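You operate a simulated robot arm through the tools that you are given. There is no shell and no other tool. Be economical: measure what you need, move in short steps, check, and stop when the job is done.

The job below is to be done with a simulated two-armed robot. You get a single attempt, and the scene is never put back.

TASK
Fetch the bar from the green bench's top drawer, clamp it in the clamp block and sand its end bright.
Fine: shut the drawer; use the blue block and put it back. What is to be rubbed or washed off counts as gone when no trace of it is left.

The check looks at the end state, three seconds after you hand in, the way a careful person would. Anything else that was tipped, shoved, dropped, spilled or broken makes it a failure.

THE ROBOT
Two 7-joint arms with fingered hands on one trunk, on a base that drives. Base frame: it is fixed to the floor where the robot stands at the start and does not move with it; the origin is under the middle of the robot, x ahead of it, y to its left, z up; the surface under the hand at the start is at about z = 0.85. Units: m, rad, N and s.
The left shoulder is at the start at [0.095, 0.173, 1.025], the right one opposite. With the tool pointing down near the work surface each hand reaches from about 0.44 to 0.84 m from the robot's upright axis, wherever it stands, measured 20 degrees to its own side. Places, roughly: blue block (6x4x3 cm) [0.5, 0.4, 0.9]; clamp block [0.9, 0, 0.9]; clamp block lever [0.8, 0.1, 0.9]; toggle clamp lever [1, 0, 0.9]; top drawer of the green bench [0.6, -0.2, 0.7]. Payload 3.5 kg a hand.
The tool frame of a hand sits at the grasp point between the pads (the TCP): z along the fingers, y along the line on which they close. The tips reach 0.025 m beyond it. The gripper opens to 0.088 m. The gripper's body begins 0.029 m behind the TCP. The gripper is a hand of 3 fingers: y runs from the thumb to the fingers, the wrist lies at [-0.013, -0.097, -0.162] in the tool frame.
Orientation is told as [roll, pitch, yaw] about the base's x, y, z axes, in that order, counted from this pose: with the fingers straight down and the wrist toward the robot, the tool's x, y and z point along [0, 1, 0], [1, 0, 0] and [0, 0, -1] of the base frame.

THE INTERFACE
- The arms move only by the tool jog_arm. It takes "left_series", "right_series" or both (then of equal length, played together; a hand with none holds still); each is a list of rows, each a list of 2 entries, a list of its own where there are three numbers: the turn, a rotation vector about the base's x, y, z in rad, then the shift along the base's x, y, z in m. In form: [[[rx, ry, rz], [tx, ty, tz]], ...]. A call has 1 to 20 rows; each row shifts and turns the commanded pose from where the row before left it. Rows are played at 5 a second. More than 0.05 m and 0.15 rad between two rows, and nothing of the call is played. A pose out of reach is approached as far as the arm can. The call stops where the force on the tool passes 90 N (or 10 N more than at its start, if that is more) or the arm is blocked; 0.2 s more then pass. In this call time passes only in rows, and 0.2 s behind the last. The reply holds the time, the measured pose of the TCP, the force on the tool along the base axes, the opening and the grip force, in the units named above and with some noise, with the torque about the TCP (base axes, N m) and any sound that the robot's microphone picked up.
- Cameras (640 x 400 px; columns grow to the right, rows downward): "scene" is now at [0.2403, -0.0009, 1.252]; the picture's right is [-0.03, -1.00, 0.01], its down [-0.54, 0.01, -0.84] and it looks along [0.84, -0.03, -0.54] (base axes); focal length 214 px, centre (320, 200). "left" rides on the left gripper at [-0.058, -0.085, -0.1] in its tool frame; the picture's right is [-0.67, -0.35, 0.66], its down [0.68, -0.63, 0.37] and it looks along [0.29, 0.69, 0.66] (tool axes); focal length 261 px, centre (320, 200). "right" rides on the right gripper at [0.058, -0.085, -0.099] in its tool frame; the picture's right is [-0.67, 0.35, -0.66], its down [-0.69, -0.63, 0.37] and it looks along [-0.28, 0.69, 0.66] (tool axes); focal length 261 px, centre (320, 200).
- camera(camera): a new picture of that camera. It takes no simulated time.
- move_column(by): slides the trunk up (or, below 0, down) by that many m; the arms and the scene camera ride with it, the base frame stays. It gives what a move gives, with no picture.
- base_move(legs): drives the robot by 1 to 6 legs, each [ahead, left, turn to the left] in m, m and rad, along the robot's own axes; the way and the turn of a leg run together, so that a leg with both is an arc; at most 1.5 m and 3.142 rad a leg. The arms and the cameras ride along, it lands a little off, and it stops where it bumps. It gives what a move gives.
- finger_targets(index, middle, thumb_bend, thumb_turn, hand): sets how far each is bent, from 0 (flat) to 100 (curled in); at 30 the hand is open as for a grip, at 70 the pads meet at the TCP. One left out holds its place. A second passes; each finger stops where it meets its share of the squeeze, and holds until it gets a number again. It is the only way to open and close the hand. It gives what a move gives, with no picture; readings hold the bend of each and the force on the fingers (four entries, about 0 where the hand has none), thumb and palm. thumb_turn goes from beside the hand (0) to across from the fingers (100), as for a grip.
- turn_head(pan, tilt): turns the head with the scene camera to pan (to the left, within 1.501 rad either way) and tilt (down, from -0.506 to 1.204), counted from straight ahead of the robot. It gives what a move gives.
- measure_at(camera, pixels): for up to 12 pixels [column, row] of the newest picture of that camera ("zoom" is the newest enlarged one), the place [x, y, z] in the base frame of the surface seen there, good to about 0.003 m. It takes no simulated time.
- close_up(camera, box): a new picture of the part [left, top, right, bottom] of that camera's present view, enlarged. It takes no simulated time.
- hand_in(): hands the job in; it is judged then, once.

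Work in short steps. Measure before you move; look again where a grasp or a placing could have gone wrong, and mend it. You have 80 turns and 78 pictures in all, those below and enlarged ones among them. Open the grippers and draw the arms clear of the work before you hand the job in, unless the task says otherwise; then end with one line.

The tools are called after "Request:" as a command line: name --argument value ..., lists and objects as JSON in quotes. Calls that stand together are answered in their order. jog_arm: Moves the arms, as the interface text tells. Its arguments: {"type":"object","properties":{"left_series":{"type":"array","items":{"type":"array"}},"right_series":{"type":"array","items":{"type":"array"}}},"required":[]} The other tools are called the same way: move_column (by) slides the trunk up or down; finger_targets (index, middle, thumb_bend, thumb_turn, hand) moves the fingers one by one; base_move (legs) drives the base; turn_head (pan, tilt) turns the head that bears the scene camera; camera (camera) takes a picture; measure_at (camera, pixels) gives the place of the surface under pixels of a picture; close_up (camera, box) takes an enlarged picture of a part of a camera's view; hand_in () hands the job in.

At the start:

```text
time: 0.0
left_tcp_pos: [0.5308, 0.101, 1.2235]
left_ee_rot: [-0.001, 0.001, 0.0]
left_wrist_force: [0.4, 0.8, 0.2]
left_moment: [-0.01, -0.02, -0.01]
left_finger_gap: 0.0876
left_gripper_force: 0.0
left_shape: jaw
left_bend: [30.0, 30.0, 30.0, 98.0]
left_finger forces: [0.0, 0.1, 0.1, 0.0, 0.0, 0.0]
right_tcp_pos: [0.4799, -0.2847, 1.1695]
right_ee_rot: [0.001, 0.0, 0.001]
right_wrist_force: [-0.2, 0.4, 0.1]
right_moment: [0.0, -0.02, 0.02]
right_finger_gap: 0.0876
right_gripper_force: 0.1
right_shape: jaw
right_bend: [30.0, 30.0, 30.0, 98.0]
right_finger forces: [0.0, 0.0, 0.0, 0.0, 0.0, 0.0]
trunk travel left (down, up): [-0.123, 0.332]
robot x, y, heading: [0.001, 0.0005, 0.001]
head pan, tilt: [-0.033, 0.283]
```

scene: 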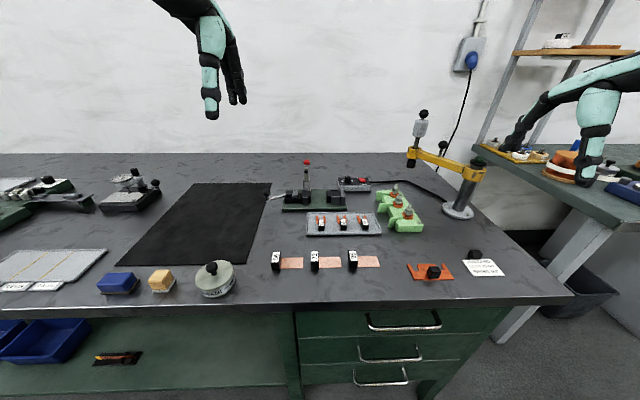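
right: 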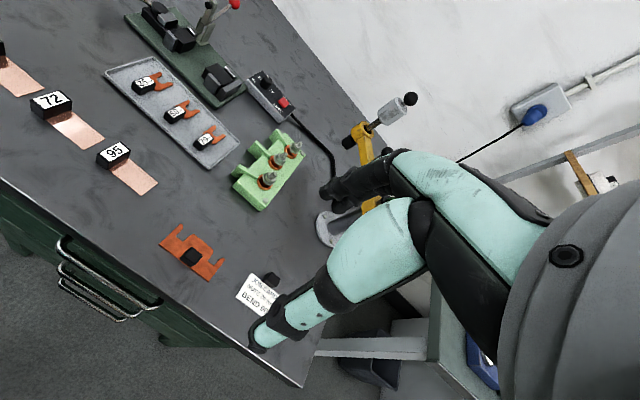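
left: 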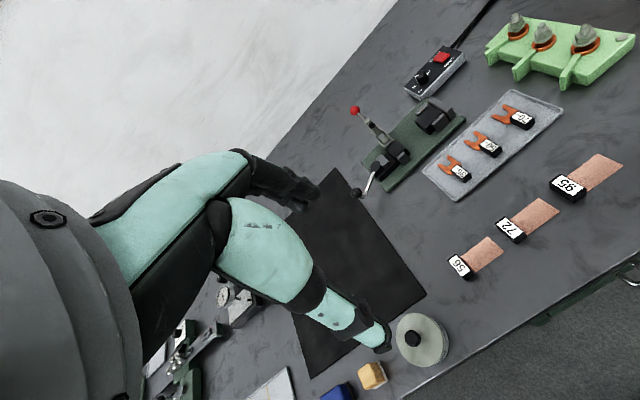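

The scene shows the drawer handles around (403,322), the blue block at (118,283), and the clamp fixture around (312,197). I'll take enlarged views of these parts.

Request:
close_up --camera "scene" --box '[240, 140, 440, 265]'

Request:
close_up --camera "scene" --box '[0, 240, 240, 390]'

Request:
close_up --camera "scene" --box '[280, 240, 560, 400]'

Request:
measure_at --camera "scene" --pixels '[[118, 280], [162, 280], [370, 326], [403, 327], [438, 325], [403, 312], [300, 312], [490, 310], [291, 195], [332, 197], [306, 162], [268, 196]]'

```text
3.20 times, centred on (340, 202) of scene
```

zoom: 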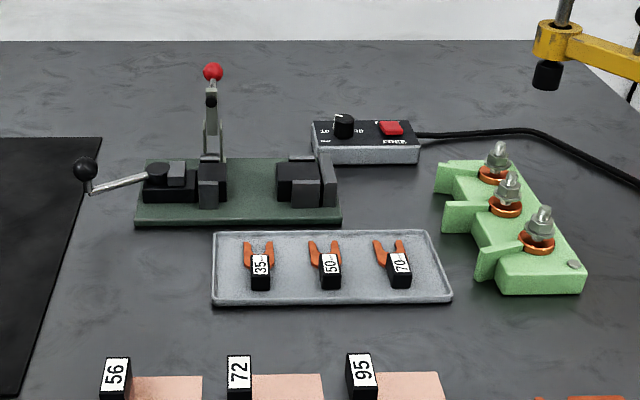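

```text
2.67 times, centred on (120, 315) of scene
```

zoom: 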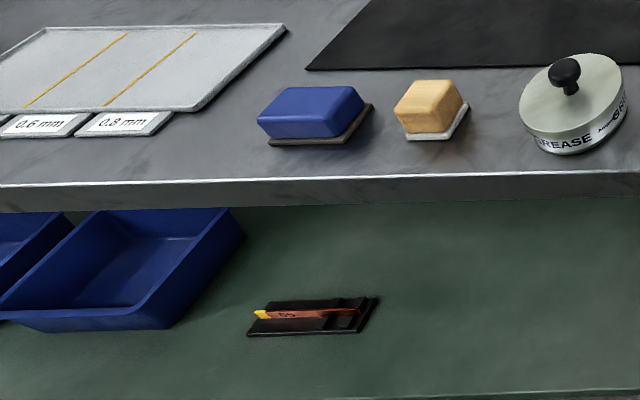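

```text
2.29 times, centred on (420, 320) of scene
```

zoom: 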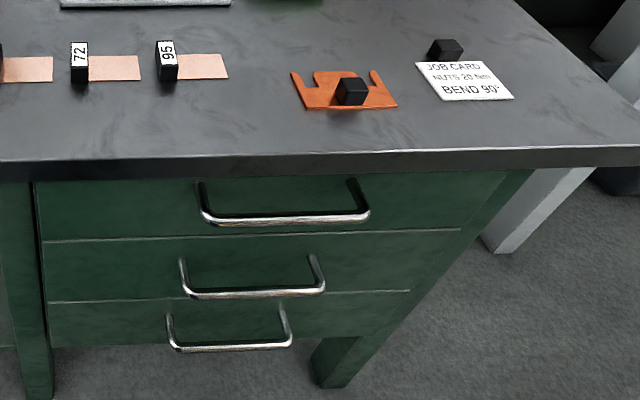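

```text
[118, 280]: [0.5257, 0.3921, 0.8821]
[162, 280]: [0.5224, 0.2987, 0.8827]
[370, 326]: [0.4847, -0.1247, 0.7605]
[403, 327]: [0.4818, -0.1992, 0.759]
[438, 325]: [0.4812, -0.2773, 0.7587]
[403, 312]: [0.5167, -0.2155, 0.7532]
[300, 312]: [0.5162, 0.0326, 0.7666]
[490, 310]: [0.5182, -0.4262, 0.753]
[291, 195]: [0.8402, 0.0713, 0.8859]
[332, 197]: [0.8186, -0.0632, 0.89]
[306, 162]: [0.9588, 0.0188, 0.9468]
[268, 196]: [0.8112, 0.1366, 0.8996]
```

I want the bench's front edge and the handle's geometry before planning the pull, so I measure in the newest enlarged view (handle bar at about (285,217), bench edge at about (300,155)).

Request:
measure_at --camera "zoom" --pixels '[[285, 212], [285, 217], [285, 221], [285, 155], [285, 168], [285, 182], [285, 230], [285, 195], [202, 195], [355, 195], [120, 235], [45, 190]]'

Request:
base_move --legs '[[-0.3, 0, 0]]'

```text
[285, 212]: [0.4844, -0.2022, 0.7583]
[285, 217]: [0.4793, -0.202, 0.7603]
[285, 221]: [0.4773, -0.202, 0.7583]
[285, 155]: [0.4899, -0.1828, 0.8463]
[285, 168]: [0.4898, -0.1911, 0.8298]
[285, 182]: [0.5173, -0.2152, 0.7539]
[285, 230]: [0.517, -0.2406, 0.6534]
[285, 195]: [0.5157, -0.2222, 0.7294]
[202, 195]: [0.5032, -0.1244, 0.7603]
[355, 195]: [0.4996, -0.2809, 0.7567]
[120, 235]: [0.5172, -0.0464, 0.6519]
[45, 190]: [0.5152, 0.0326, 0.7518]
```

```text
time: 2.1
left_tcp_pos: [0.2265, 0.1015, 1.2229]
left_ee_rot: [0.002, 0.0, 0.001]
left_wrist_force: [0.5, -0.2, 0.5]
left_moment: [0.04, -0.02, -0.01]
left_finger_gap: 0.0877
left_gripper_force: 0.1
left_shape: jaw
left_bend: [30.0, 30.0, 30.0, 98.0]
left_finger forces: [0.1, 0.0, 0.0, 0.1, 0.0, 0.0]
right_tcp_pos: [0.1775, -0.2846, 1.1701]
right_ee_rot: [0.001, 0.002, 0.001]
right_wrist_force: [-0.9, -0.5, 0.3]
right_moment: [0.01, 0.02, -0.03]
right_finger_gap: 0.0876
right_gripper_force: 0.0
right_shape: jaw
right_bend: [30.0, 30.0, 30.0, 98.0]
right_finger forces: [0.0, 0.0, 0.1, 0.1, 0.0, 0.1]
trunk travel left (down, up): [-0.123, 0.332]
robot x, y, heading: [-0.3049, -0.002, 0.001]
head pan, tilt: [-0.033, 0.283]
```

The bar of the handle sits at about x 0.482, z 0.756, 35 mm in front of the drawer. I bring the right hand to a stand-off in front of it, fingers tilted forward, and half-close the fingers.

Request:
jog_arm --right_series '[[[0, -0.122, 0], [0.02, 0.0085, -0.038]], [[0, -0.122, 0], [0.02, 0.0085, -0.038]], [[0, -0.122, 0], [0.02, 0.0085, -0.038]], [[0, -0.122, 0], [0.02, 0.0085, -0.038]], [[0, -0.122, 0], [0.02, 0.0085, -0.038]], [[0, -0.122, 0], [0.02, 0.0085, -0.038]], [[0, -0.122, 0], [0.02, 0.0085, -0.038]], [[0, -0.122, 0], [0.02, 0.0085, -0.038]], [[0, -0.122, 0], [0.02, 0.0085, -0.038]], [[0, -0.122, 0], [0.02, 0.0085, -0.038]]]'

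Request:
finger_targets --hand "right" --index 48 --middle 48 --thumb_bend 48

Request:
turn_head --pan -0.2 --tilt 0.5

Request:
camera --camera "scene"

Request:
camera --camera "right"

```text
time: 4.3
left_tcp_pos: [0.226, 0.102, 1.2231]
left_ee_rot: [0.002, 0.002, 0.002]
left_wrist_force: [-0.7, 0.9, -0.1]
left_moment: [-0.02, -0.01, -0.01]
left_finger_gap: 0.0877
left_gripper_force: 0.0
left_shape: jaw
left_bend: [30.0, 30.0, 30.0, 98.0]
left_finger forces: [0.0, 0.1, 0.1, 0.0, 0.1, 0.1]
right_tcp_pos: [0.2386, -0.3095, 1.0373]
right_ee_rot: [0.0, -0.663, 0.002]
right_wrist_force: [0.8, -0.6, -0.1]
right_moment: [0.03, 0.0, -0.03]
right_finger_gap: 0.0877
right_gripper_force: 0.1
right_shape: jaw
right_bend: [30.0, 30.0, 30.0, 98.0]
right_finger forces: [0.1, 0.0, 0.1, 0.1, 0.0, 0.0]
right hand out of reach, approached as far as the arm can: row 5, 6, 7, 8, 9, 10
trunk travel left (down, up): [-0.123, 0.332]
robot x, y, heading: [-0.3035, 0.0047, 0.002]
head pan, tilt: [-0.033, 0.283]
```

```text
time: 5.3
left_tcp_pos: [0.2252, 0.1013, 1.2246]
left_ee_rot: [0.001, 0.0, 0.002]
left_wrist_force: [0.7, -0.3, 0.8]
left_moment: [0.01, 0.04, 0.04]
left_finger_gap: 0.088
left_gripper_force: 0.1
left_shape: jaw
left_bend: [30.0, 30.0, 30.0, 98.0]
left_finger forces: [0.1, 0.0, 0.0, 0.0, 0.0, 0.0]
right_tcp_pos: [0.2393, -0.3111, 1.0378]
right_ee_rot: [0.001, -0.663, -0.001]
right_wrist_force: [-0.4, 0.1, -0.8]
right_moment: [-0.01, 0.02, 0.03]
right_finger_gap: 0.0464
right_gripper_force: 0.1
right_shape: fingers
right_bend: [48.0, 48.0, 48.0, 98.0]
right_finger forces: [0.1, 0.0, 0.0, 0.0, 0.0, 0.0]
trunk travel left (down, up): [-0.123, 0.332]
robot x, y, heading: [-0.3005, -0.0021, 0.0]
head pan, tilt: [-0.033, 0.283]
```

```text
time: 6.0
left_tcp_pos: [0.2248, 0.1019, 1.2232]
left_ee_rot: [0.0, 0.0, 0.004]
left_wrist_force: [-0.1, -1.0, -1.0]
left_moment: [-0.01, 0.01, 0.01]
left_finger_gap: 0.0876
left_gripper_force: 0.1
left_shape: jaw
left_bend: [30.0, 30.0, 30.0, 98.0]
left_finger forces: [0.0, 0.0, 0.0, 0.0, 0.1, 0.0]
right_tcp_pos: [0.2379, -0.3105, 1.0373]
right_ee_rot: [0.002, -0.665, -0.001]
right_wrist_force: [1.1, -0.5, -0.2]
right_moment: [0.01, -0.01, 0.0]
right_finger_gap: 0.0465
right_gripper_force: 0.0
right_shape: fingers
right_bend: [48.0, 48.0, 48.0, 98.0]
right_finger forces: [0.0, 0.0, 0.0, 0.1, 0.0, 0.0]
trunk travel left (down, up): [-0.123, 0.332]
robot x, y, heading: [-0.3084, 0.0011, 0.006]
head pan, tilt: [-0.201, 0.499]
```

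```text
71 pictures are left
```

scene: 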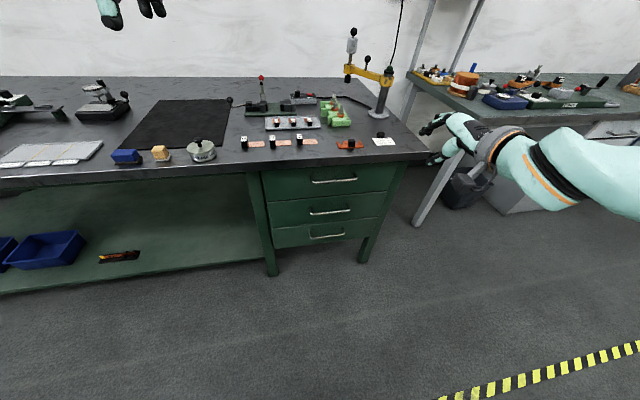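

```text
70 pictures are left
```

right: 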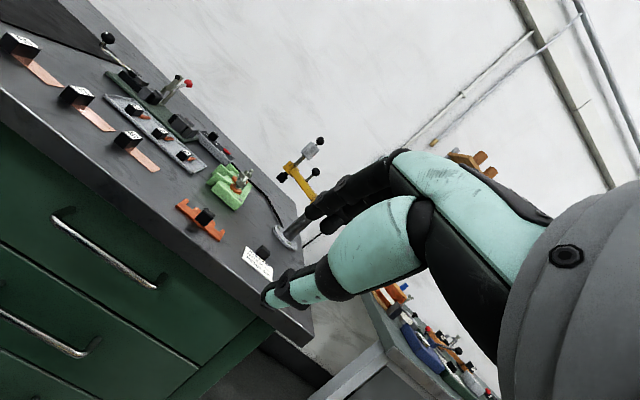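

Rows from the fifth on were out of reach, since the hand is too close in for that tilt. Nothing was touched. I lower the trunk so that the shoulder is nearer handle height, then move forward step by step.

Request:
move_column --by -0.12

Request:
jog_arm --right_series '[[[0, 0, 0], [0.03, 0.02, -0.02]], [[0, 0, 0], [0.03, 0.02, -0.02]], [[0, 0, 0], [0.03, 0.02, -0.02]], [[0, -0.1, 0], [0.03, 0.02, -0.02]], [[0, -0.1, 0], [0.02, 0.02, -0.02]], [[0, -0.1, 0], [0, 0.01, -0.02]]]'

```text
time: 7.5
left_tcp_pos: [0.2245, 0.101, 1.1051]
left_ee_rot: [0.0, -0.002, 0.001]
left_wrist_force: [-0.3, -0.1, -0.1]
left_moment: [0.05, 0.01, 0.0]
left_finger_gap: 0.0875
left_gripper_force: 0.1
left_shape: jaw
left_bend: [30.0, 30.0, 30.0, 98.0]
left_finger forces: [0.1, 0.1, 0.0, 0.0, 0.0, 0.1]
right_tcp_pos: [0.2398, -0.3098, 0.9157]
right_ee_rot: [0.001, -0.655, -0.001]
right_wrist_force: [-0.5, -0.1, -0.3]
right_moment: [-0.01, -0.02, 0.02]
right_finger_gap: 0.0466
right_gripper_force: 0.2
right_shape: fingers
right_bend: [48.0, 48.0, 48.0, 98.0]
right_finger forces: [0.1, 0.0, 0.0, 0.0, 0.1, 0.0]
trunk travel left (down, up): [-0.003, 0.452]
robot x, y, heading: [-0.305, -0.0023, -0.001]
head pan, tilt: [-0.201, 0.499]
```

```text
time: 8.9
left_tcp_pos: [0.2248, 0.0996, 1.1029]
left_ee_rot: [0.0, 0.001, 0.003]
left_wrist_force: [0.2, -0.7, 0.3]
left_moment: [0.02, 0.0, 0.05]
left_finger_gap: 0.0879
left_gripper_force: 0.0
left_shape: jaw
left_bend: [30.0, 30.0, 30.0, 98.0]
left_finger forces: [0.1, 0.0, 0.0, 0.1, 0.0, 0.0]
right_tcp_pos: [0.3224, -0.2893, 0.8723]
right_ee_rot: [0.0, -0.655, 0.001]
right_wrist_force: [0.0, 0.1, 0.0]
right_moment: [-0.01, 0.02, 0.0]
right_finger_gap: 0.0464
right_gripper_force: 0.0
right_shape: fingers
right_bend: [48.0, 48.0, 48.0, 98.0]
right_finger forces: [0.0, 0.0, 0.0, 0.0, 0.0, 0.1]
right hand out of reach, approached as far as the arm can: row 2, 3, 4, 5, 6
trunk travel left (down, up): [-0.003, 0.452]
robot x, y, heading: [-0.3034, 0.0028, 0.003]
head pan, tilt: [-0.201, 0.499]
```

The wrist seems limited to about −0.65 pitch here. I ease the tilt to about −0.55 and test how well the hand moves forward.

Request:
jog_arm --right_series '[[[0, 0.1, 0], [0, 0, 0]], [[0, 0, 0], [0.03, 0.02, 0]], [[0, 0, 0], [0.03, 0.02, 0]], [[0, 0, 0], [0.0, 0.02, -0.02]], [[0, 0, 0], [0.0, 0.02, -0.02]]]'

```text
time: 10.1
left_tcp_pos: [0.2262, 0.1025, 1.1026]
left_ee_rot: [0.0, 0.003, 0.003]
left_wrist_force: [0.0, 0.1, -0.8]
left_moment: [0.01, 0.02, -0.02]
left_finger_gap: 0.0872
left_gripper_force: 0.0
left_shape: jaw
left_bend: [30.0, 30.0, 30.0, 98.0]
left_finger forces: [0.0, 0.1, 0.0, 0.1, 0.0, 0.0]
right_tcp_pos: [0.3835, -0.2088, 0.8316]
right_ee_rot: [0.002, -0.553, 0.0]
right_wrist_force: [0.1, -0.7, -0.4]
right_moment: [0.0, 0.03, -0.03]
right_finger_gap: 0.0463
right_gripper_force: 0.0
right_shape: fingers
right_bend: [48.0, 48.0, 48.0, 98.0]
right_finger forces: [0.0, 0.1, 0.0, 0.0, 0.0, 0.0]
trunk travel left (down, up): [-0.003, 0.452]
robot x, y, heading: [-0.3038, -0.0042, 0.003]
head pan, tilt: [-0.201, 0.499]
```

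That worked. Next I move to a pre-grasp at about (0.43, −0.2, 0.80), pitch about −0.65, and close the fingers a bit more.

Request:
jog_arm --right_series '[[[0, 0, 0], [0.02, 0.005, -0.015]], [[0, -0.05, 0], [0.02, 0.004, -0.015]], [[0, -0.05, 0], [0, 0, 0]], [[0, -0.05, 0], [0, 0, 0]]]'

Request:
finger_targets --hand "right" --index 55 --middle 55 --thumb_bend 48

Request:
camera --camera "right"

```text
time: 11.1
left_tcp_pos: [0.2253, 0.1016, 1.1031]
left_ee_rot: [0.001, 0.0, 0.003]
left_wrist_force: [0.3, 0.2, 0.8]
left_moment: [-0.02, -0.03, 0.01]
left_finger_gap: 0.0877
left_gripper_force: 0.0
left_shape: jaw
left_bend: [30.0, 30.0, 30.0, 98.0]
left_finger forces: [0.0, 0.1, 0.0, 0.1, 0.0, 0.0]
right_tcp_pos: [0.4027, -0.2039, 0.8165]
right_ee_rot: [-0.001, -0.554, 0.0]
right_wrist_force: [-0.1, 0.2, 0.1]
right_moment: [0.01, -0.02, 0.01]
right_finger_gap: 0.0464
right_gripper_force: 0.0
right_shape: fingers
right_bend: [48.0, 48.0, 48.0, 98.0]
right_finger forces: [0.1, 0.1, 0.0, 0.0, 0.1, 0.0]
right hand out of reach, approached as far as the arm can: row 2, 3
trunk travel left (down, up): [-0.003, 0.452]
robot x, y, heading: [-0.3062, 0.0032, 0.002]
head pan, tilt: [-0.201, 0.499]
```

```text
time: 12.1
left_tcp_pos: [0.2266, 0.1026, 1.1036]
left_ee_rot: [-0.001, 0.001, 0.002]
left_wrist_force: [0.5, 0.4, -0.6]
left_moment: [0.03, 0.03, 0.0]
left_finger_gap: 0.0877
left_gripper_force: 0.0
left_shape: jaw
left_bend: [30.0, 30.0, 30.0, 98.0]
left_finger forces: [0.0, 0.1, 0.1, 0.0, 0.0, 0.0]
right_tcp_pos: [0.4031, -0.2039, 0.8163]
right_ee_rot: [0.0, -0.556, 0.001]
right_wrist_force: [0.1, -0.1, -0.3]
right_moment: [-0.01, -0.03, -0.01]
right_finger_gap: 0.0386
right_gripper_force: 0.1
right_shape: fingers
right_bend: [55.0, 55.0, 48.0, 98.0]
right_finger forces: [0.0, 0.0, 0.0, 0.0, 0.1, 0.0]
trunk travel left (down, up): [-0.003, 0.452]
robot x, y, heading: [-0.3037, -0.0028, 0.0]
head pan, tilt: [-0.201, 0.499]
```

```text
69 pictures are left
```

right: 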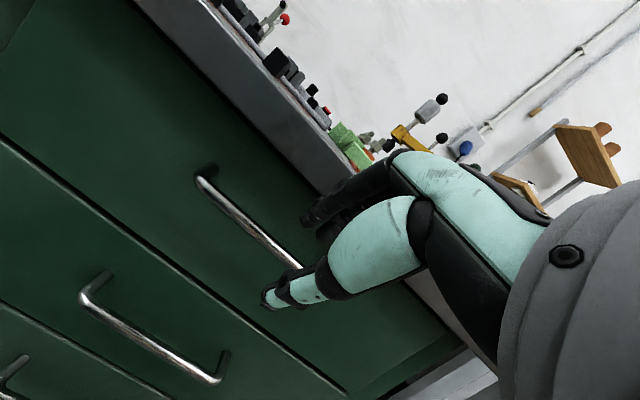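

The hand is aligned with the top handle, with pitch limited to about −0.55. I drop to a stand-off just before the handle, then check the spot from the wrist camera and the scene.

Request:
jog_arm --right_series '[[[0, 0, 0], [0.0, 0.002, -0.018]], [[0, 0, 0], [0.023, 0.002, 0]], [[0, 0, 0], [0.022, 0, 0.0]]]'

Request:
turn_head --pan -0.2 --tilt 0.4

Request:
close_up --camera "scene" --box '[240, 100, 480, 250]'

Request:
camera --camera "right"

```text
time: 12.9
left_tcp_pos: [0.2261, 0.101, 1.1038]
left_ee_rot: [0.0, 0.0, 0.002]
left_wrist_force: [-0.3, -0.4, 0.2]
left_moment: [-0.01, 0.01, 0.03]
left_finger_gap: 0.0878
left_gripper_force: 0.0
left_shape: jaw
left_bend: [30.0, 30.0, 30.0, 98.0]
left_finger forces: [0.0, 0.0, 0.0, 0.1, 0.0, 0.0]
right_tcp_pos: [0.4026, -0.2042, 0.8157]
right_ee_rot: [0.0, -0.555, 0.001]
right_wrist_force: [-0.7, 0.4, 1.0]
right_moment: [-0.02, 0.0, -0.01]
right_finger_gap: 0.0385
right_gripper_force: 0.0
right_shape: fingers
right_bend: [55.0, 55.0, 48.0, 98.0]
right_finger forces: [0.0, 0.0, 0.0, 0.0, 0.1, 0.0]
right hand out of reach, approached as far as the arm can: row 1, 2, 3
trunk travel left (down, up): [-0.003, 0.452]
robot x, y, heading: [-0.305, 0.0008, 0.002]
head pan, tilt: [-0.201, 0.499]
```

```text
time: 13.6
left_tcp_pos: [0.2262, 0.1014, 1.103]
left_ee_rot: [0.003, 0.0, 0.001]
left_wrist_force: [1.2, 0.4, 0.7]
left_moment: [0.02, -0.01, -0.04]
left_finger_gap: 0.0877
left_gripper_force: 0.2
left_shape: jaw
left_bend: [30.0, 30.0, 30.0, 98.0]
left_finger forces: [0.0, 0.1, 0.1, 0.1, 0.0, 0.1]
right_tcp_pos: [0.4015, -0.2045, 0.8173]
right_ee_rot: [0.001, -0.555, -0.001]
right_wrist_force: [1.0, -0.2, 1.0]
right_moment: [0.0, 0.0, 0.06]
right_finger_gap: 0.0388
right_gripper_force: 0.1
right_shape: fingers
right_bend: [55.0, 55.0, 48.0, 98.0]
right_finger forces: [0.0, 0.1, 0.0, 0.0, 0.0, 0.0]
trunk travel left (down, up): [-0.003, 0.452]
robot x, y, heading: [-0.3046, -0.0015, 0.002]
head pan, tilt: [-0.201, 0.4]
```

```text
2.67 times, centred on (360, 175) of scene
```

zoom: 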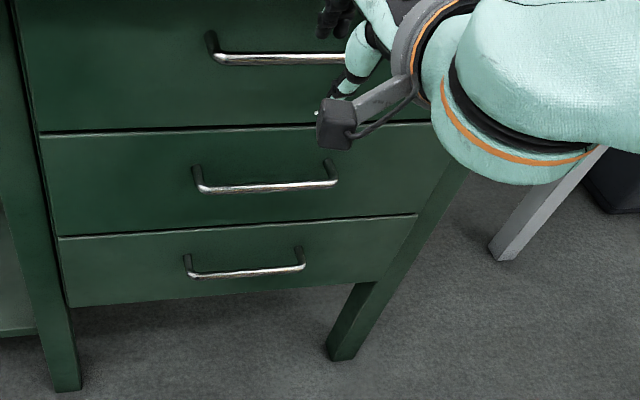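

```text
67 pictures are left
```

right: 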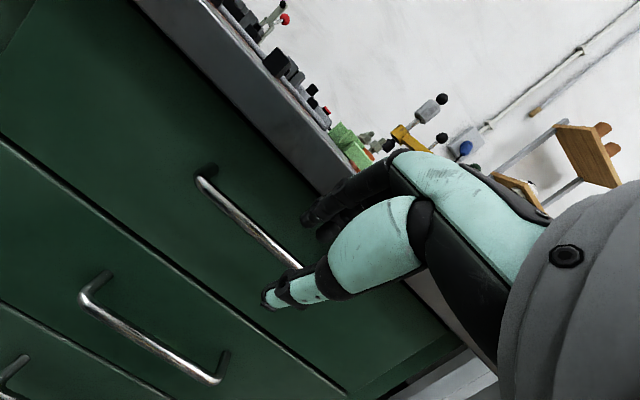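

Going down is what runs out of reach, because the elbow sticks out with the arm folded. I back the base another 0.12 m so the arm works more extended, then reach forward again.

Request:
base_move --legs '[[-0.12, 0, 0]]'

Request:
jog_arm --right_series '[[[0, 0, 0], [0.04, 0.0, 0]], [[0, 0, 0], [0.04, 0, 0]], [[0, 0, 0], [0.03, 0, 0.0]], [[0, 0, 0], [0, 0, -0.02]]]'

```text
time: 14.8
left_tcp_pos: [0.1066, 0.0998, 1.1036]
left_ee_rot: [0.0, 0.0, 0.0]
left_wrist_force: [-0.8, 0.0, -0.2]
left_moment: [0.02, -0.04, 0.01]
left_finger_gap: 0.0877
left_gripper_force: 0.1
left_shape: jaw
left_bend: [30.0, 30.0, 30.0, 98.0]
left_finger forces: [0.0, 0.1, 0.0, 0.0, 0.0, 0.0]
right_tcp_pos: [0.2835, -0.2061, 0.816]
right_ee_rot: [-0.002, -0.556, -0.003]
right_wrist_force: [0.3, 0.6, 0.1]
right_moment: [0.02, 0.0, 0.0]
right_finger_gap: 0.0386
right_gripper_force: 0.0
right_shape: fingers
right_bend: [55.0, 55.0, 48.0, 98.0]
right_finger forces: [0.0, 0.0, 0.1, 0.1, 0.1, 0.0]
trunk travel left (down, up): [-0.003, 0.452]
robot x, y, heading: [-0.4223, -0.0004, -0.002]
head pan, tilt: [-0.201, 0.4]
```

```text
time: 15.8
left_tcp_pos: [0.1087, 0.0996, 1.1027]
left_ee_rot: [0.001, 0.001, 0.0]
left_wrist_force: [-0.4, -0.2, -0.7]
left_moment: [0.01, 0.06, -0.02]
left_finger_gap: 0.0877
left_gripper_force: 0.0
left_shape: jaw
left_bend: [30.0, 30.0, 30.0, 98.0]
left_finger forces: [0.0, 0.1, 0.0, 0.0, 0.0, 0.0]
right_tcp_pos: [0.3465, -0.2118, 0.7963]
right_ee_rot: [0.002, -0.553, -0.004]
right_wrist_force: [-0.2, -0.1, -0.6]
right_moment: [0.0, 0.02, 0.03]
right_finger_gap: 0.0388
right_gripper_force: 0.1
right_shape: fingers
right_bend: [55.0, 55.0, 48.0, 98.0]
right_finger forces: [0.0, 0.0, 0.1, 0.1, 0.0, 0.0]
right hand out of reach, approached as far as the arm can: row 2, 3
trunk travel left (down, up): [-0.003, 0.452]
robot x, y, heading: [-0.4232, 0.0018, -0.005]
head pan, tilt: [-0.201, 0.4]
```

Tilting the hand further up is limited, but hooking only needs about −0.38 pitch if the bar sits near the finger side with the hand open. I ease the tilt, pull the hand back, and drive forward again for better reach.

Request:
jog_arm --right_series '[[[0, 0.09, 0], [-0.03, 0, 0]], [[0, 0.09, 0], [-0.04, 0, 0]], [[0, 0, 0], [-0.04, 0, 0]], [[0, 0, 0], [-0.04, 0.005, 0]]]'

Request:
base_move --legs '[[0.17, 0, 0]]'

Request:
finger_targets --hand "right" --index 45 --middle 45 --thumb_bend 45

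Request:
camera --camera "right"

```text
time: 16.8
left_tcp_pos: [0.1062, 0.1, 1.1046]
left_ee_rot: [-0.002, -0.001, 0.0]
left_wrist_force: [0.5, -0.4, 0.2]
left_moment: [-0.03, 0.0, 0.0]
left_finger_gap: 0.0877
left_gripper_force: 0.1
left_shape: jaw
left_bend: [30.0, 30.0, 30.0, 98.0]
left_finger forces: [0.0, 0.0, 0.0, 0.0, 0.0, 0.0]
right_tcp_pos: [0.1979, -0.2062, 0.7968]
right_ee_rot: [0.001, -0.376, -0.003]
right_wrist_force: [0.0, -0.5, 0.5]
right_moment: [-0.02, -0.02, 0.03]
right_finger_gap: 0.0385
right_gripper_force: 0.0
right_shape: fingers
right_bend: [55.0, 55.0, 48.0, 98.0]
right_finger forces: [0.0, 0.0, 0.0, 0.0, 0.1, 0.1]
trunk travel left (down, up): [-0.003, 0.452]
robot x, y, heading: [-0.4255, -0.0021, -0.001]
head pan, tilt: [-0.201, 0.4]
```

```text
time: 18.3
left_tcp_pos: [0.278, 0.0986, 1.1025]
left_ee_rot: [0.0, 0.002, -0.004]
left_wrist_force: [0.7, 0.7, -0.5]
left_moment: [0.0, 0.02, -0.02]
left_finger_gap: 0.0879
left_gripper_force: 0.0
left_shape: jaw
left_bend: [30.0, 30.0, 30.0, 98.0]
left_finger forces: [0.0, 0.1, 0.1, 0.0, 0.0, 0.1]
right_tcp_pos: [0.3684, -0.2084, 0.7955]
right_ee_rot: [0.0, -0.373, -0.006]
right_wrist_force: [0.4, 0.3, 0.0]
right_moment: [0.01, 0.0, 0.02]
right_finger_gap: 0.0387
right_gripper_force: 0.2
right_shape: fingers
right_bend: [55.0, 55.0, 48.0, 98.0]
right_finger forces: [0.1, 0.1, 0.1, 0.0, 0.0, 0.0]
trunk travel left (down, up): [-0.003, 0.452]
robot x, y, heading: [-0.2548, -0.0013, -0.002]
head pan, tilt: [-0.201, 0.4]
```

```text
time: 19.3
left_tcp_pos: [0.2785, 0.0983, 1.1024]
left_ee_rot: [0.0, 0.0, -0.004]
left_wrist_force: [0.6, 0.8, -0.3]
left_moment: [-0.03, -0.01, 0.0]
left_finger_gap: 0.0876
left_gripper_force: 0.0
left_shape: jaw
left_bend: [30.0, 30.0, 30.0, 98.0]
left_finger forces: [0.0, 0.1, 0.0, 0.1, 0.1, 0.0]
right_tcp_pos: [0.3677, -0.207, 0.7959]
right_ee_rot: [0.0, -0.374, -0.005]
right_wrist_force: [0.4, -0.1, -0.2]
right_moment: [0.0, 0.01, 0.02]
right_finger_gap: 0.0521
right_gripper_force: 0.0
right_shape: fingers
right_bend: [45.0, 45.0, 45.0, 98.0]
right_finger forces: [0.0, 0.0, 0.0, 0.0, 0.1, 0.0]
trunk travel left (down, up): [-0.003, 0.452]
robot x, y, heading: [-0.2556, -0.0002, -0.003]
head pan, tilt: [-0.201, 0.4]
```

```text
66 pictures are left
```

right: 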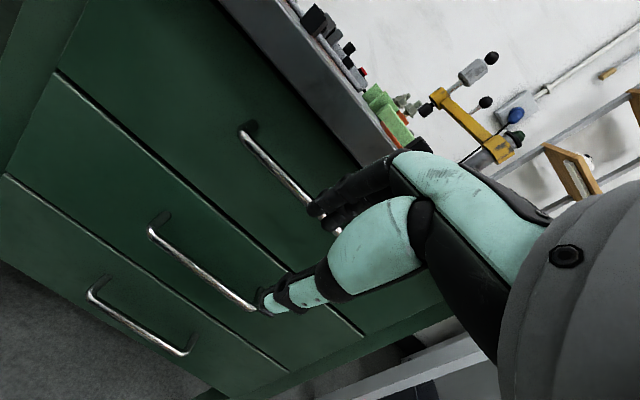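

The hand is about 8 cm short of the top handle and the pitch is −0.374. I move to the insertion start just above the bar, then slide down along the fingers behind the bar.

Request:
jog_arm --right_series '[[[0, 0, 0], [0.04, 0.003, 0.002]], [[0, 0, 0], [0.039, 0.003, 0.001]]]'

Request:
camera --camera "right"

```text
time: 19.9
left_tcp_pos: [0.2748, 0.0965, 1.1047]
left_ee_rot: [0.0, -0.002, -0.004]
left_wrist_force: [0.3, -0.3, -0.5]
left_moment: [0.03, 0.0, -0.04]
left_finger_gap: 0.0876
left_gripper_force: 0.1
left_shape: jaw
left_bend: [30.0, 30.0, 30.0, 98.0]
left_finger forces: [0.0, 0.1, 0.0, 0.1, 0.0, 0.1]
right_tcp_pos: [0.4462, -0.2013, 0.7992]
right_ee_rot: [0.0, -0.373, -0.005]
right_wrist_force: [-10.4, 1.3, -3.2]
right_moment: [0.03, -0.02, -0.05]
right_finger_gap: 0.0521
right_gripper_force: 5.1
right_shape: fingers
right_bend: [45.0, 53.0, 45.0, 98.0]
right_finger forces: [0.1, 10.0, 0.0, 0.0, 0.0, 0.0]
trunk travel left (down, up): [-0.003, 0.452]
robot x, y, heading: [-0.253, 0.0037, -0.011]
head pan, tilt: [-0.201, 0.4]
```

```text
65 pictures are left
```

right: 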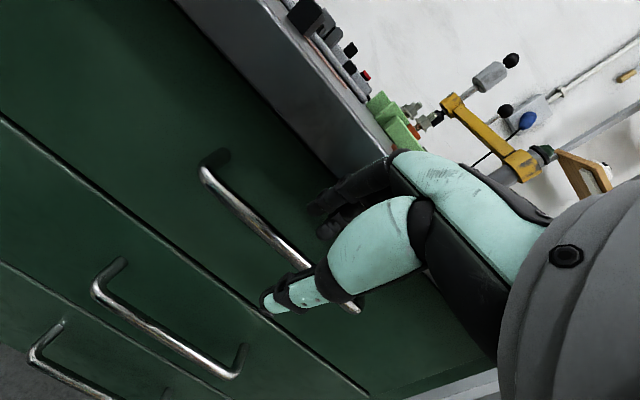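

The middle finger brushed the bench edge (10 N) because bent fingers bulge at the knuckle. I back off and open the fingers to 30 so they hang straight, then line up again.

Request:
jog_arm --right_series '[[[0, 0, 0], [-0.035, 0.0, 0.0]]]'

Request:
finger_targets --hand "right" --index 30 --middle 30 --thumb_bend 30

Request:
jog_arm --right_series '[[[0, 0, 0], [0.019, 0.0, -0.006]]]'

Request:
camera --camera "right"

Request:
turn_head --pan -0.15 --tilt 0.35

Request:
camera --camera "scene"

```text
time: 20.3
left_tcp_pos: [0.2775, 0.0983, 1.1041]
left_ee_rot: [-0.001, 0.001, -0.003]
left_wrist_force: [0.7, 0.0, -0.4]
left_moment: [0.01, 0.0, -0.02]
left_finger_gap: 0.0879
left_gripper_force: 0.0
left_shape: jaw
left_bend: [30.0, 30.0, 30.0, 98.0]
left_finger forces: [0.1, 0.1, 0.0, 0.0, 0.0, 0.0]
right_tcp_pos: [0.4117, -0.2006, 0.8001]
right_ee_rot: [0.0, -0.377, -0.006]
right_wrist_force: [0.0, -0.1, 0.0]
right_moment: [0.0, -0.04, 0.01]
right_finger_gap: 0.0522
right_gripper_force: 0.1
right_shape: fingers
right_bend: [45.0, 45.0, 45.0, 98.0]
right_finger forces: [0.0, 0.0, 0.0, 0.1, 0.1, 0.1]
trunk travel left (down, up): [-0.003, 0.452]
robot x, y, heading: [-0.2555, -0.002, -0.002]
head pan, tilt: [-0.201, 0.4]
```

```text
time: 21.3
left_tcp_pos: [0.2783, 0.098, 1.1031]
left_ee_rot: [0.0, 0.0, -0.004]
left_wrist_force: [0.1, 0.2, -0.7]
left_moment: [-0.03, 0.0, 0.01]
left_finger_gap: 0.088
left_gripper_force: 0.1
left_shape: jaw
left_bend: [30.0, 30.0, 30.0, 98.0]
left_finger forces: [0.0, 0.1, 0.0, 0.0, 0.1, 0.0]
right_tcp_pos: [0.4121, -0.2008, 0.7989]
right_ee_rot: [0.001, -0.376, -0.006]
right_wrist_force: [0.4, 0.4, 0.5]
right_moment: [-0.01, 0.02, -0.02]
right_finger_gap: 0.084
right_gripper_force: 0.0
right_shape: fingers
right_bend: [30.0, 30.0, 30.0, 98.0]
right_finger forces: [0.0, 0.0, 0.0, 0.0, 0.0, 0.0]
trunk travel left (down, up): [-0.003, 0.452]
robot x, y, heading: [-0.2512, -0.0023, -0.007]
head pan, tilt: [-0.201, 0.4]
```

```text
time: 21.7
left_tcp_pos: [0.2791, 0.0982, 1.1032]
left_ee_rot: [-0.001, 0.003, -0.003]
left_wrist_force: [0.1, 0.2, 0.4]
left_moment: [-0.02, -0.01, 0.01]
left_finger_gap: 0.0876
left_gripper_force: 0.1
left_shape: jaw
left_bend: [30.0, 30.0, 30.0, 98.0]
left_finger forces: [0.0, 0.1, 0.0, 0.0, 0.0, 0.1]
right_tcp_pos: [0.4329, -0.2025, 0.7915]
right_ee_rot: [-0.001, -0.374, -0.004]
right_wrist_force: [-1.3, -0.2, -1.4]
right_moment: [0.0, 0.03, 0.04]
right_finger_gap: 0.0844
right_gripper_force: 1.0
right_shape: fingers
right_bend: [30.0, 31.0, 30.0, 98.0]
right_finger forces: [0.0, 1.7, 0.0, 0.1, 0.0, 0.1]
trunk travel left (down, up): [-0.003, 0.452]
robot x, y, heading: [-0.2519, -0.0034, -0.0]
head pan, tilt: [-0.201, 0.4]
```

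```text
64 pictures are left
```

right: 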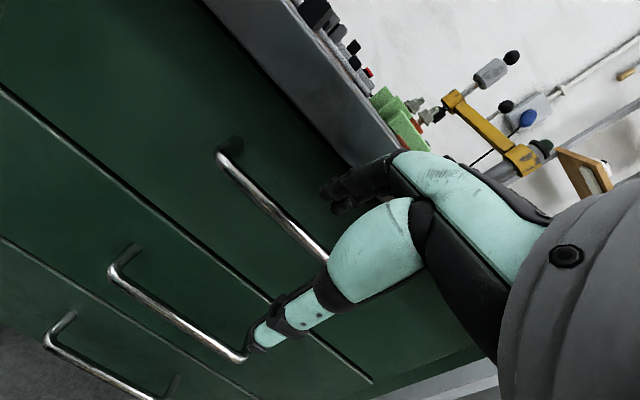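

```text
time: 22.3
left_tcp_pos: [0.2781, 0.0975, 1.1027]
left_ee_rot: [-0.001, 0.0, -0.004]
left_wrist_force: [0.9, -0.6, 0.4]
left_moment: [-0.06, 0.0, -0.01]
left_finger_gap: 0.0878
left_gripper_force: 0.0
left_shape: jaw
left_bend: [30.0, 30.0, 30.0, 98.0]
left_finger forces: [0.0, 0.0, 0.1, 0.0, 0.1, 0.1]
right_tcp_pos: [0.4322, -0.2016, 0.7916]
right_ee_rot: [0.0, -0.375, -0.004]
right_wrist_force: [-1.9, 0.3, -0.6]
right_moment: [0.02, -0.03, -0.05]
right_finger_gap: 0.0845
right_gripper_force: 0.9
right_shape: fingers
right_bend: [30.0, 31.0, 30.0, 98.0]
right_finger forces: [0.1, 1.6, 0.0, 0.0, 0.1, 0.1]
trunk travel left (down, up): [-0.003, 0.452]
robot x, y, heading: [-0.2542, -0.0043, -0.007]
head pan, tilt: [-0.15, 0.351]
```

```text
63 pictures are left
```

scene: 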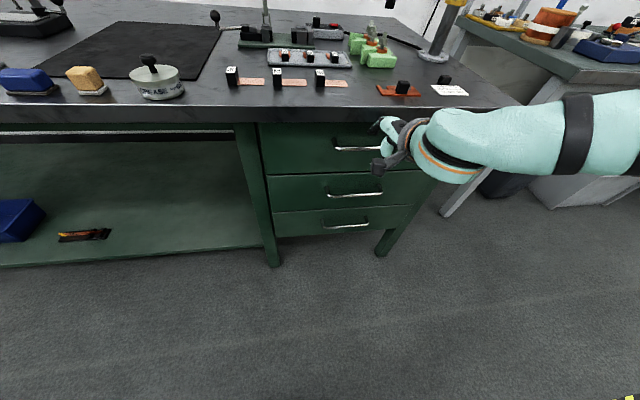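

Only a feather touch (1.7 N) on the bench edge. I slide down along the finger direction so that the fingers drop behind the bar.

Request:
jog_arm --right_series '[[[0, 0, 0], [0.003, 0.0, -0.012]], [[0, 0, 0], [0.005, 0.0, -0.012]], [[0, 0, 0], [0.005, 0.0, -0.012]]]'

Request:
camera --camera "right"

```text
time: 23.1
left_tcp_pos: [0.2791, 0.0978, 1.1019]
left_ee_rot: [0.0, 0.002, -0.003]
left_wrist_force: [-0.5, -0.2, 1.1]
left_moment: [0.01, 0.04, 0.02]
left_finger_gap: 0.0877
left_gripper_force: 0.1
left_shape: jaw
left_bend: [30.0, 30.0, 30.0, 98.0]
left_finger forces: [0.0, 0.1, 0.0, 0.0, 0.0, 0.0]
right_tcp_pos: [0.4443, -0.2028, 0.7559]
right_ee_rot: [0.0, -0.373, -0.006]
right_wrist_force: [0.0, 0.9, -0.4]
right_moment: [0.03, 0.01, 0.02]
right_finger_gap: 0.0844
right_gripper_force: 0.0
right_shape: fingers
right_bend: [30.0, 30.0, 30.0, 98.0]
right_finger forces: [0.0, 0.0, 0.0, 0.1, 0.0, 0.0]
trunk travel left (down, up): [-0.003, 0.452]
robot x, y, heading: [-0.2521, -0.0015, -0.001]
head pan, tilt: [-0.15, 0.351]
```

```text
62 pictures are left
```

right: 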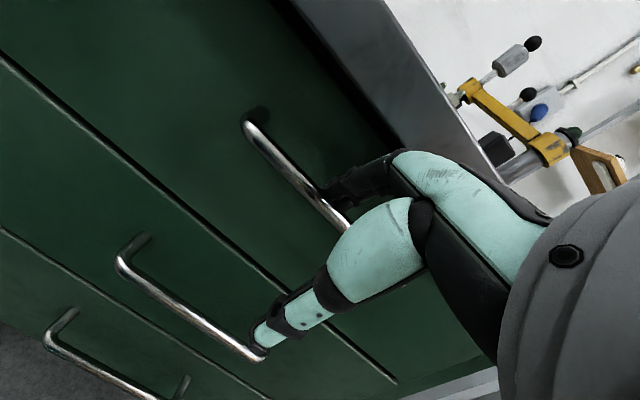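

No contact now, and the bar passes between the fingers and the thumb. I close the hand on the bar.

Request:
finger_targets --hand "right" --index 68 --middle 68 --thumb_bend 68

Request:
camera --camera "right"

```text
time: 24.1
left_tcp_pos: [0.2772, 0.0979, 1.1028]
left_ee_rot: [-0.001, -0.001, -0.003]
left_wrist_force: [0.6, 0.5, -0.3]
left_moment: [-0.01, -0.03, -0.02]
left_finger_gap: 0.0876
left_gripper_force: 0.1
left_shape: jaw
left_bend: [30.0, 30.0, 30.0, 98.0]
left_finger forces: [0.0, 0.0, 0.0, 0.0, 0.0, 0.0]
right_tcp_pos: [0.4439, -0.2015, 0.7572]
right_ee_rot: [0.002, -0.376, -0.005]
right_wrist_force: [-1.0, -0.7, -1.0]
right_moment: [0.01, -0.01, 0.01]
right_finger_gap: 0.0032
right_gripper_force: 0.5
right_shape: fingers
right_bend: [68.0, 69.0, 68.0, 98.0]
right_finger forces: [0.0, 1.1, 0.0, 0.0, 0.0, 0.0]
trunk travel left (down, up): [-0.003, 0.452]
robot x, y, heading: [-0.2521, 0.0005, -0.002]
head pan, tilt: [-0.15, 0.351]
```

```text
61 pictures are left
```

right: 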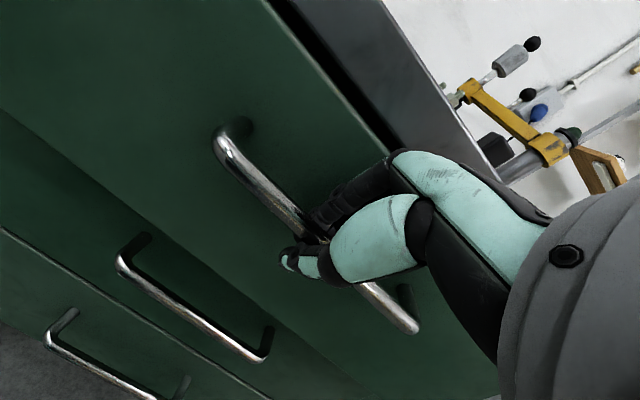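

The fingers hooked the bar and the drawer already slid out a little. I pull it straight back 0.2 m.

Request:
jog_arm --right_series '[[[0, 0, 0], [-0.03, 0.0, 0]], [[0, 0, 0], [-0.03, 0.0, 0]], [[0, 0, 0], [-0.03, 0.0, 0]], [[0, 0, 0], [-0.03, 0.0, 0]], [[0, 0, 0], [-0.03, 0.0, 0]], [[0, 0, 0], [-0.03, 0.0, 0]], [[0, 0, 0], [-0.02, 0.0, 0]]]'

Request:
camera --camera "scene"

```text
time: 25.7
left_tcp_pos: [0.2778, 0.0982, 1.1034]
left_ee_rot: [0.0, 0.0, -0.003]
left_wrist_force: [-0.7, 0.8, -0.1]
left_moment: [0.01, 0.01, 0.03]
left_finger_gap: 0.0876
left_gripper_force: 0.0
left_shape: jaw
left_bend: [30.0, 30.0, 30.0, 98.0]
left_finger forces: [0.1, 0.0, 0.1, 0.0, 0.1, 0.0]
right_tcp_pos: [0.284, -0.2002, 0.7768]
right_ee_rot: [0.0, -0.373, -0.004]
right_wrist_force: [-1.0, 0.2, -1.8]
right_moment: [0.0, -0.02, -0.02]
right_finger_gap: 0.0073
right_gripper_force: 1.3
right_shape: fingers
right_bend: [68.0, 68.0, 65.0, 98.0]
right_finger forces: [0.4, 0.3, 0.0, 0.0, 1.7, 0.0]
right hand out of reach, approached as far as the arm can: row 4, 5, 6, 7
trunk travel left (down, up): [-0.003, 0.452]
robot x, y, heading: [-0.2512, 0.0021, -0.005]
head pan, tilt: [-0.15, 0.351]
```

```text
60 pictures are left
```

scene: 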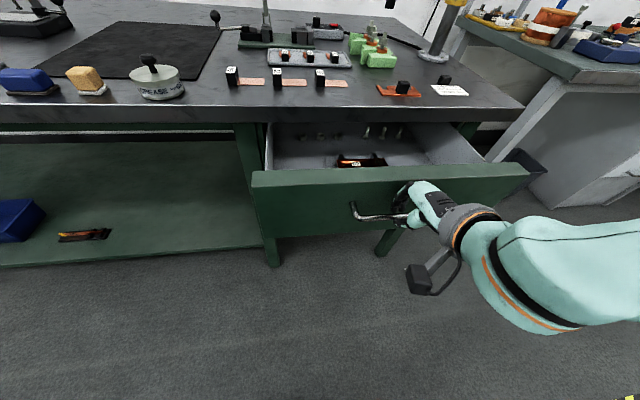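

The drawer is open about 0.17 m and the bar is visible at (360,162). I look closer and measure.

Request:
close_up --camera "scene" --box '[240, 110, 540, 260]'

Request:
measure_at --camera "scene" --pixels '[[362, 162], [342, 160], [384, 160], [380, 178], [300, 162], [450, 155], [400, 205], [375, 217], [362, 170], [320, 168], [420, 167], [362, 145]]'

```text
2.13 times, centred on (390, 185) of scene
```

zoom: 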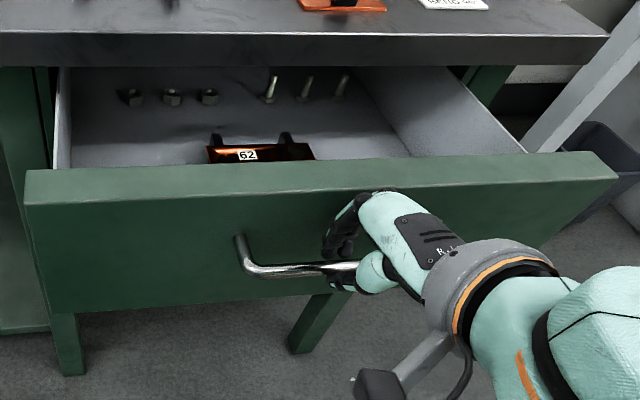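

```text
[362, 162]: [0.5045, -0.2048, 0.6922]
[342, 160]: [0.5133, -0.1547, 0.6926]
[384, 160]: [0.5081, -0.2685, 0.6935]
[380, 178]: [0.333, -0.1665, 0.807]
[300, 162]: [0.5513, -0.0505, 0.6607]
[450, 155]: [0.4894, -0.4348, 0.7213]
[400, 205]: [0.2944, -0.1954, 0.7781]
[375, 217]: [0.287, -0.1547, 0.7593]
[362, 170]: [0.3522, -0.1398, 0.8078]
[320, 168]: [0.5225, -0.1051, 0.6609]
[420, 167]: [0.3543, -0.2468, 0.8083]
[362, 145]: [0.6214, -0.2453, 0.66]
```

The bar's tray lies at x≈0.505, right under the bench edge, so the drawer must come out further. The hand is still hooked, so I drive the base back 0.14 m.

Request:
base_move --legs '[[-0.14, 0, 0]]'

Request:
camera --camera "scene"

```text
time: 27.0
left_tcp_pos: [0.1373, 0.0998, 1.1042]
left_ee_rot: [-0.002, 0.0, -0.002]
left_wrist_force: [-0.6, 0.1, -0.7]
left_moment: [0.01, 0.0, -0.02]
left_finger_gap: 0.0876
left_gripper_force: 0.0
left_shape: jaw
left_bend: [30.0, 30.0, 30.0, 98.0]
left_finger forces: [0.0, 0.0, 0.0, 0.0, 0.1, 0.0]
right_tcp_pos: [0.1454, -0.1986, 0.7786]
right_ee_rot: [0.001, -0.373, -0.003]
right_wrist_force: [0.8, -0.5, 2.0]
right_moment: [0.03, -0.02, -0.01]
right_finger_gap: 0.0054
right_gripper_force: 1.8
right_shape: fingers
right_bend: [67.0, 67.0, 67.0, 98.0]
right_finger forces: [1.4, 1.7, 0.0, 0.0, 1.1, 0.1]
trunk travel left (down, up): [-0.003, 0.452]
robot x, y, heading: [-0.3923, -0.0016, -0.003]
head pan, tilt: [-0.15, 0.351]
```

```text
58 pictures are left
```

scene: 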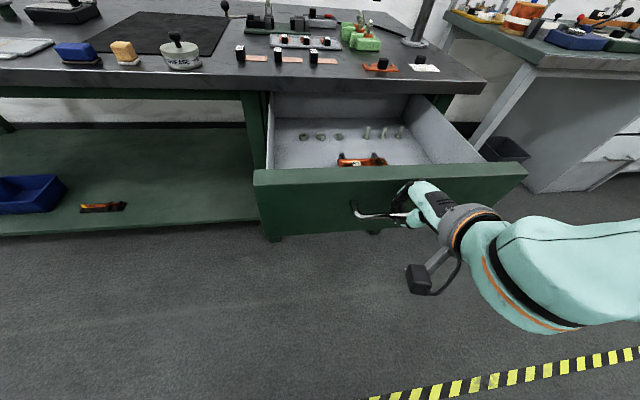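

The drawer is now about 0.31 m out. I release the handle and draw the hand up and back.

Request:
finger_targets --hand "right" --index 50 --middle 50 --thumb_bend 40

Request:
jog_arm --right_series '[[[0, 0, 0], [-0.008, 0.0, 0.03]], [[0, 0, 0], [-0.01, 0.0, 0.04]], [[0, 0.1, 0], [0, 0.0, 0.04]], [[0, 0.1, 0], [0, 0.0, 0.04]], [[0, 0.1, 0], [0, -0.01, 0.04]], [[0, 0.073, 0], [0, -0.02, 0.04]], [[0, 0, 0], [0, -0.03, 0.03]], [[0, 0, 0], [0, -0.03, 0.03]]]'

Request:
camera --camera "scene"

Request:
camera --camera "right"

```text
time: 28.0
left_tcp_pos: [0.1385, 0.0993, 1.1035]
left_ee_rot: [0.001, -0.001, -0.001]
left_wrist_force: [0.5, -0.7, 0.0]
left_moment: [0.01, -0.01, 0.0]
left_finger_gap: 0.0878
left_gripper_force: 0.1
left_shape: jaw
left_bend: [30.0, 30.0, 30.0, 98.0]
left_finger forces: [0.1, 0.0, 0.1, 0.1, 0.0, 0.1]
right_tcp_pos: [0.1456, -0.1989, 0.7756]
right_ee_rot: [0.0, -0.374, 0.0]
right_wrist_force: [-0.5, 0.7, 0.3]
right_moment: [0.03, -0.03, 0.0]
right_finger_gap: 0.0518
right_gripper_force: 0.1
right_shape: fingers
right_bend: [50.0, 50.0, 40.0, 98.0]
right_finger forces: [0.1, 0.6, 0.0, 0.1, 0.0, 0.0]
trunk travel left (down, up): [-0.003, 0.452]
robot x, y, heading: [-0.3919, -0.004, -0.001]
head pan, tilt: [-0.15, 0.351]
```

```text
time: 29.8
left_tcp_pos: [0.1387, 0.0998, 1.1037]
left_ee_rot: [-0.002, 0.002, -0.001]
left_wrist_force: [-0.5, 0.3, 0.0]
left_moment: [0.0, 0.04, 0.0]
left_finger_gap: 0.0876
left_gripper_force: 0.1
left_shape: jaw
left_bend: [30.0, 30.0, 30.0, 98.0]
left_finger forces: [0.0, 0.1, 0.0, 0.1, 0.0, 0.1]
right_tcp_pos: [0.1267, -0.265, 1.0451]
right_ee_rot: [0.0, 0.003, -0.002]
right_wrist_force: [-0.7, 0.3, -0.7]
right_moment: [0.0, -0.01, -0.01]
right_finger_gap: 0.0522
right_gripper_force: 0.1
right_shape: fingers
right_bend: [50.0, 50.0, 40.0, 98.0]
right_finger forces: [0.0, 0.0, 0.1, 0.0, 0.0, 0.0]
right hand out of reach, approached as far as the arm can: row 8
trunk travel left (down, up): [-0.003, 0.452]
robot x, y, heading: [-0.3902, 0.0013, -0.001]
head pan, tilt: [-0.15, 0.351]
```

```text
57 pictures are left
```

scene: 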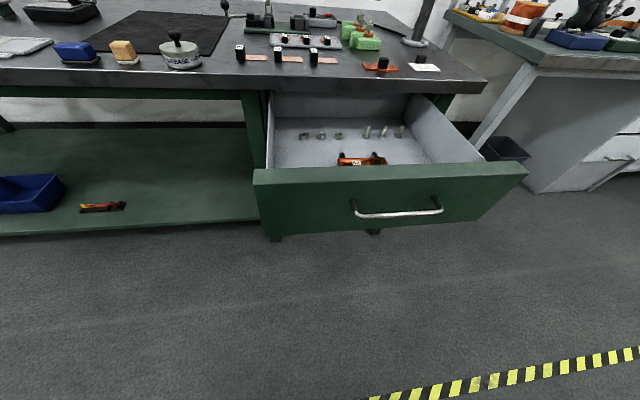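

```text
56 pictures are left
```

right: 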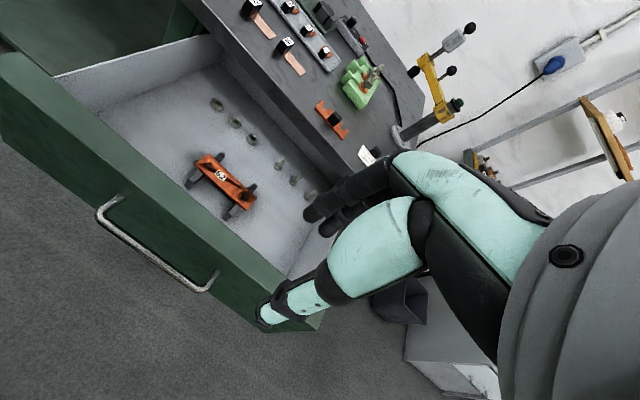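

The drawer is clear and the bar is visible, lying on two dark supports. I enlarge it in the wrist camera and measure.

Request:
close_up --camera "right" --box '[170, 135, 280, 225]'

Request:
measure_at --camera "right" --pixels '[[201, 163], [212, 172], [222, 178], [240, 190], [249, 197], [190, 182], [207, 155], [232, 212], [250, 190], [180, 210], [222, 190], [160, 130]]'

Request:
close_up --camera "scene" --box '[310, 130, 420, 200]'

```text
4.44 times, centred on (225, 180) of right
```

zoom: 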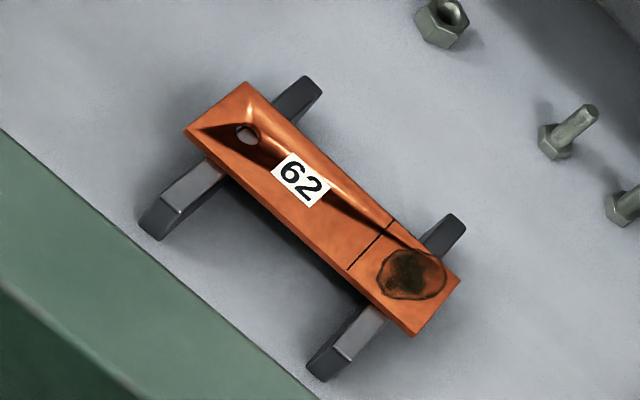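

```text
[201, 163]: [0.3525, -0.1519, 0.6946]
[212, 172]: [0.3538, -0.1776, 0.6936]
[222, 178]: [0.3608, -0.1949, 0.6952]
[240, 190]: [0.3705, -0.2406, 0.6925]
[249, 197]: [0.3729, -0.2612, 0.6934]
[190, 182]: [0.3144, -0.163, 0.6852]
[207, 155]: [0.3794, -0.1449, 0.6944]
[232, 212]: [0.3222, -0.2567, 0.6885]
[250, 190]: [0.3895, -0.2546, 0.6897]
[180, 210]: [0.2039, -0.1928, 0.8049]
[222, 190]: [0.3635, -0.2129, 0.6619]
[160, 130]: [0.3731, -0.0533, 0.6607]
```

```text
5.71 times, centred on (365, 165) of scene
```

zoom: 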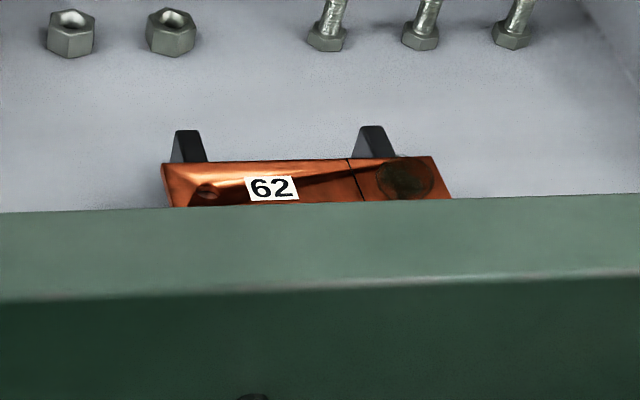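

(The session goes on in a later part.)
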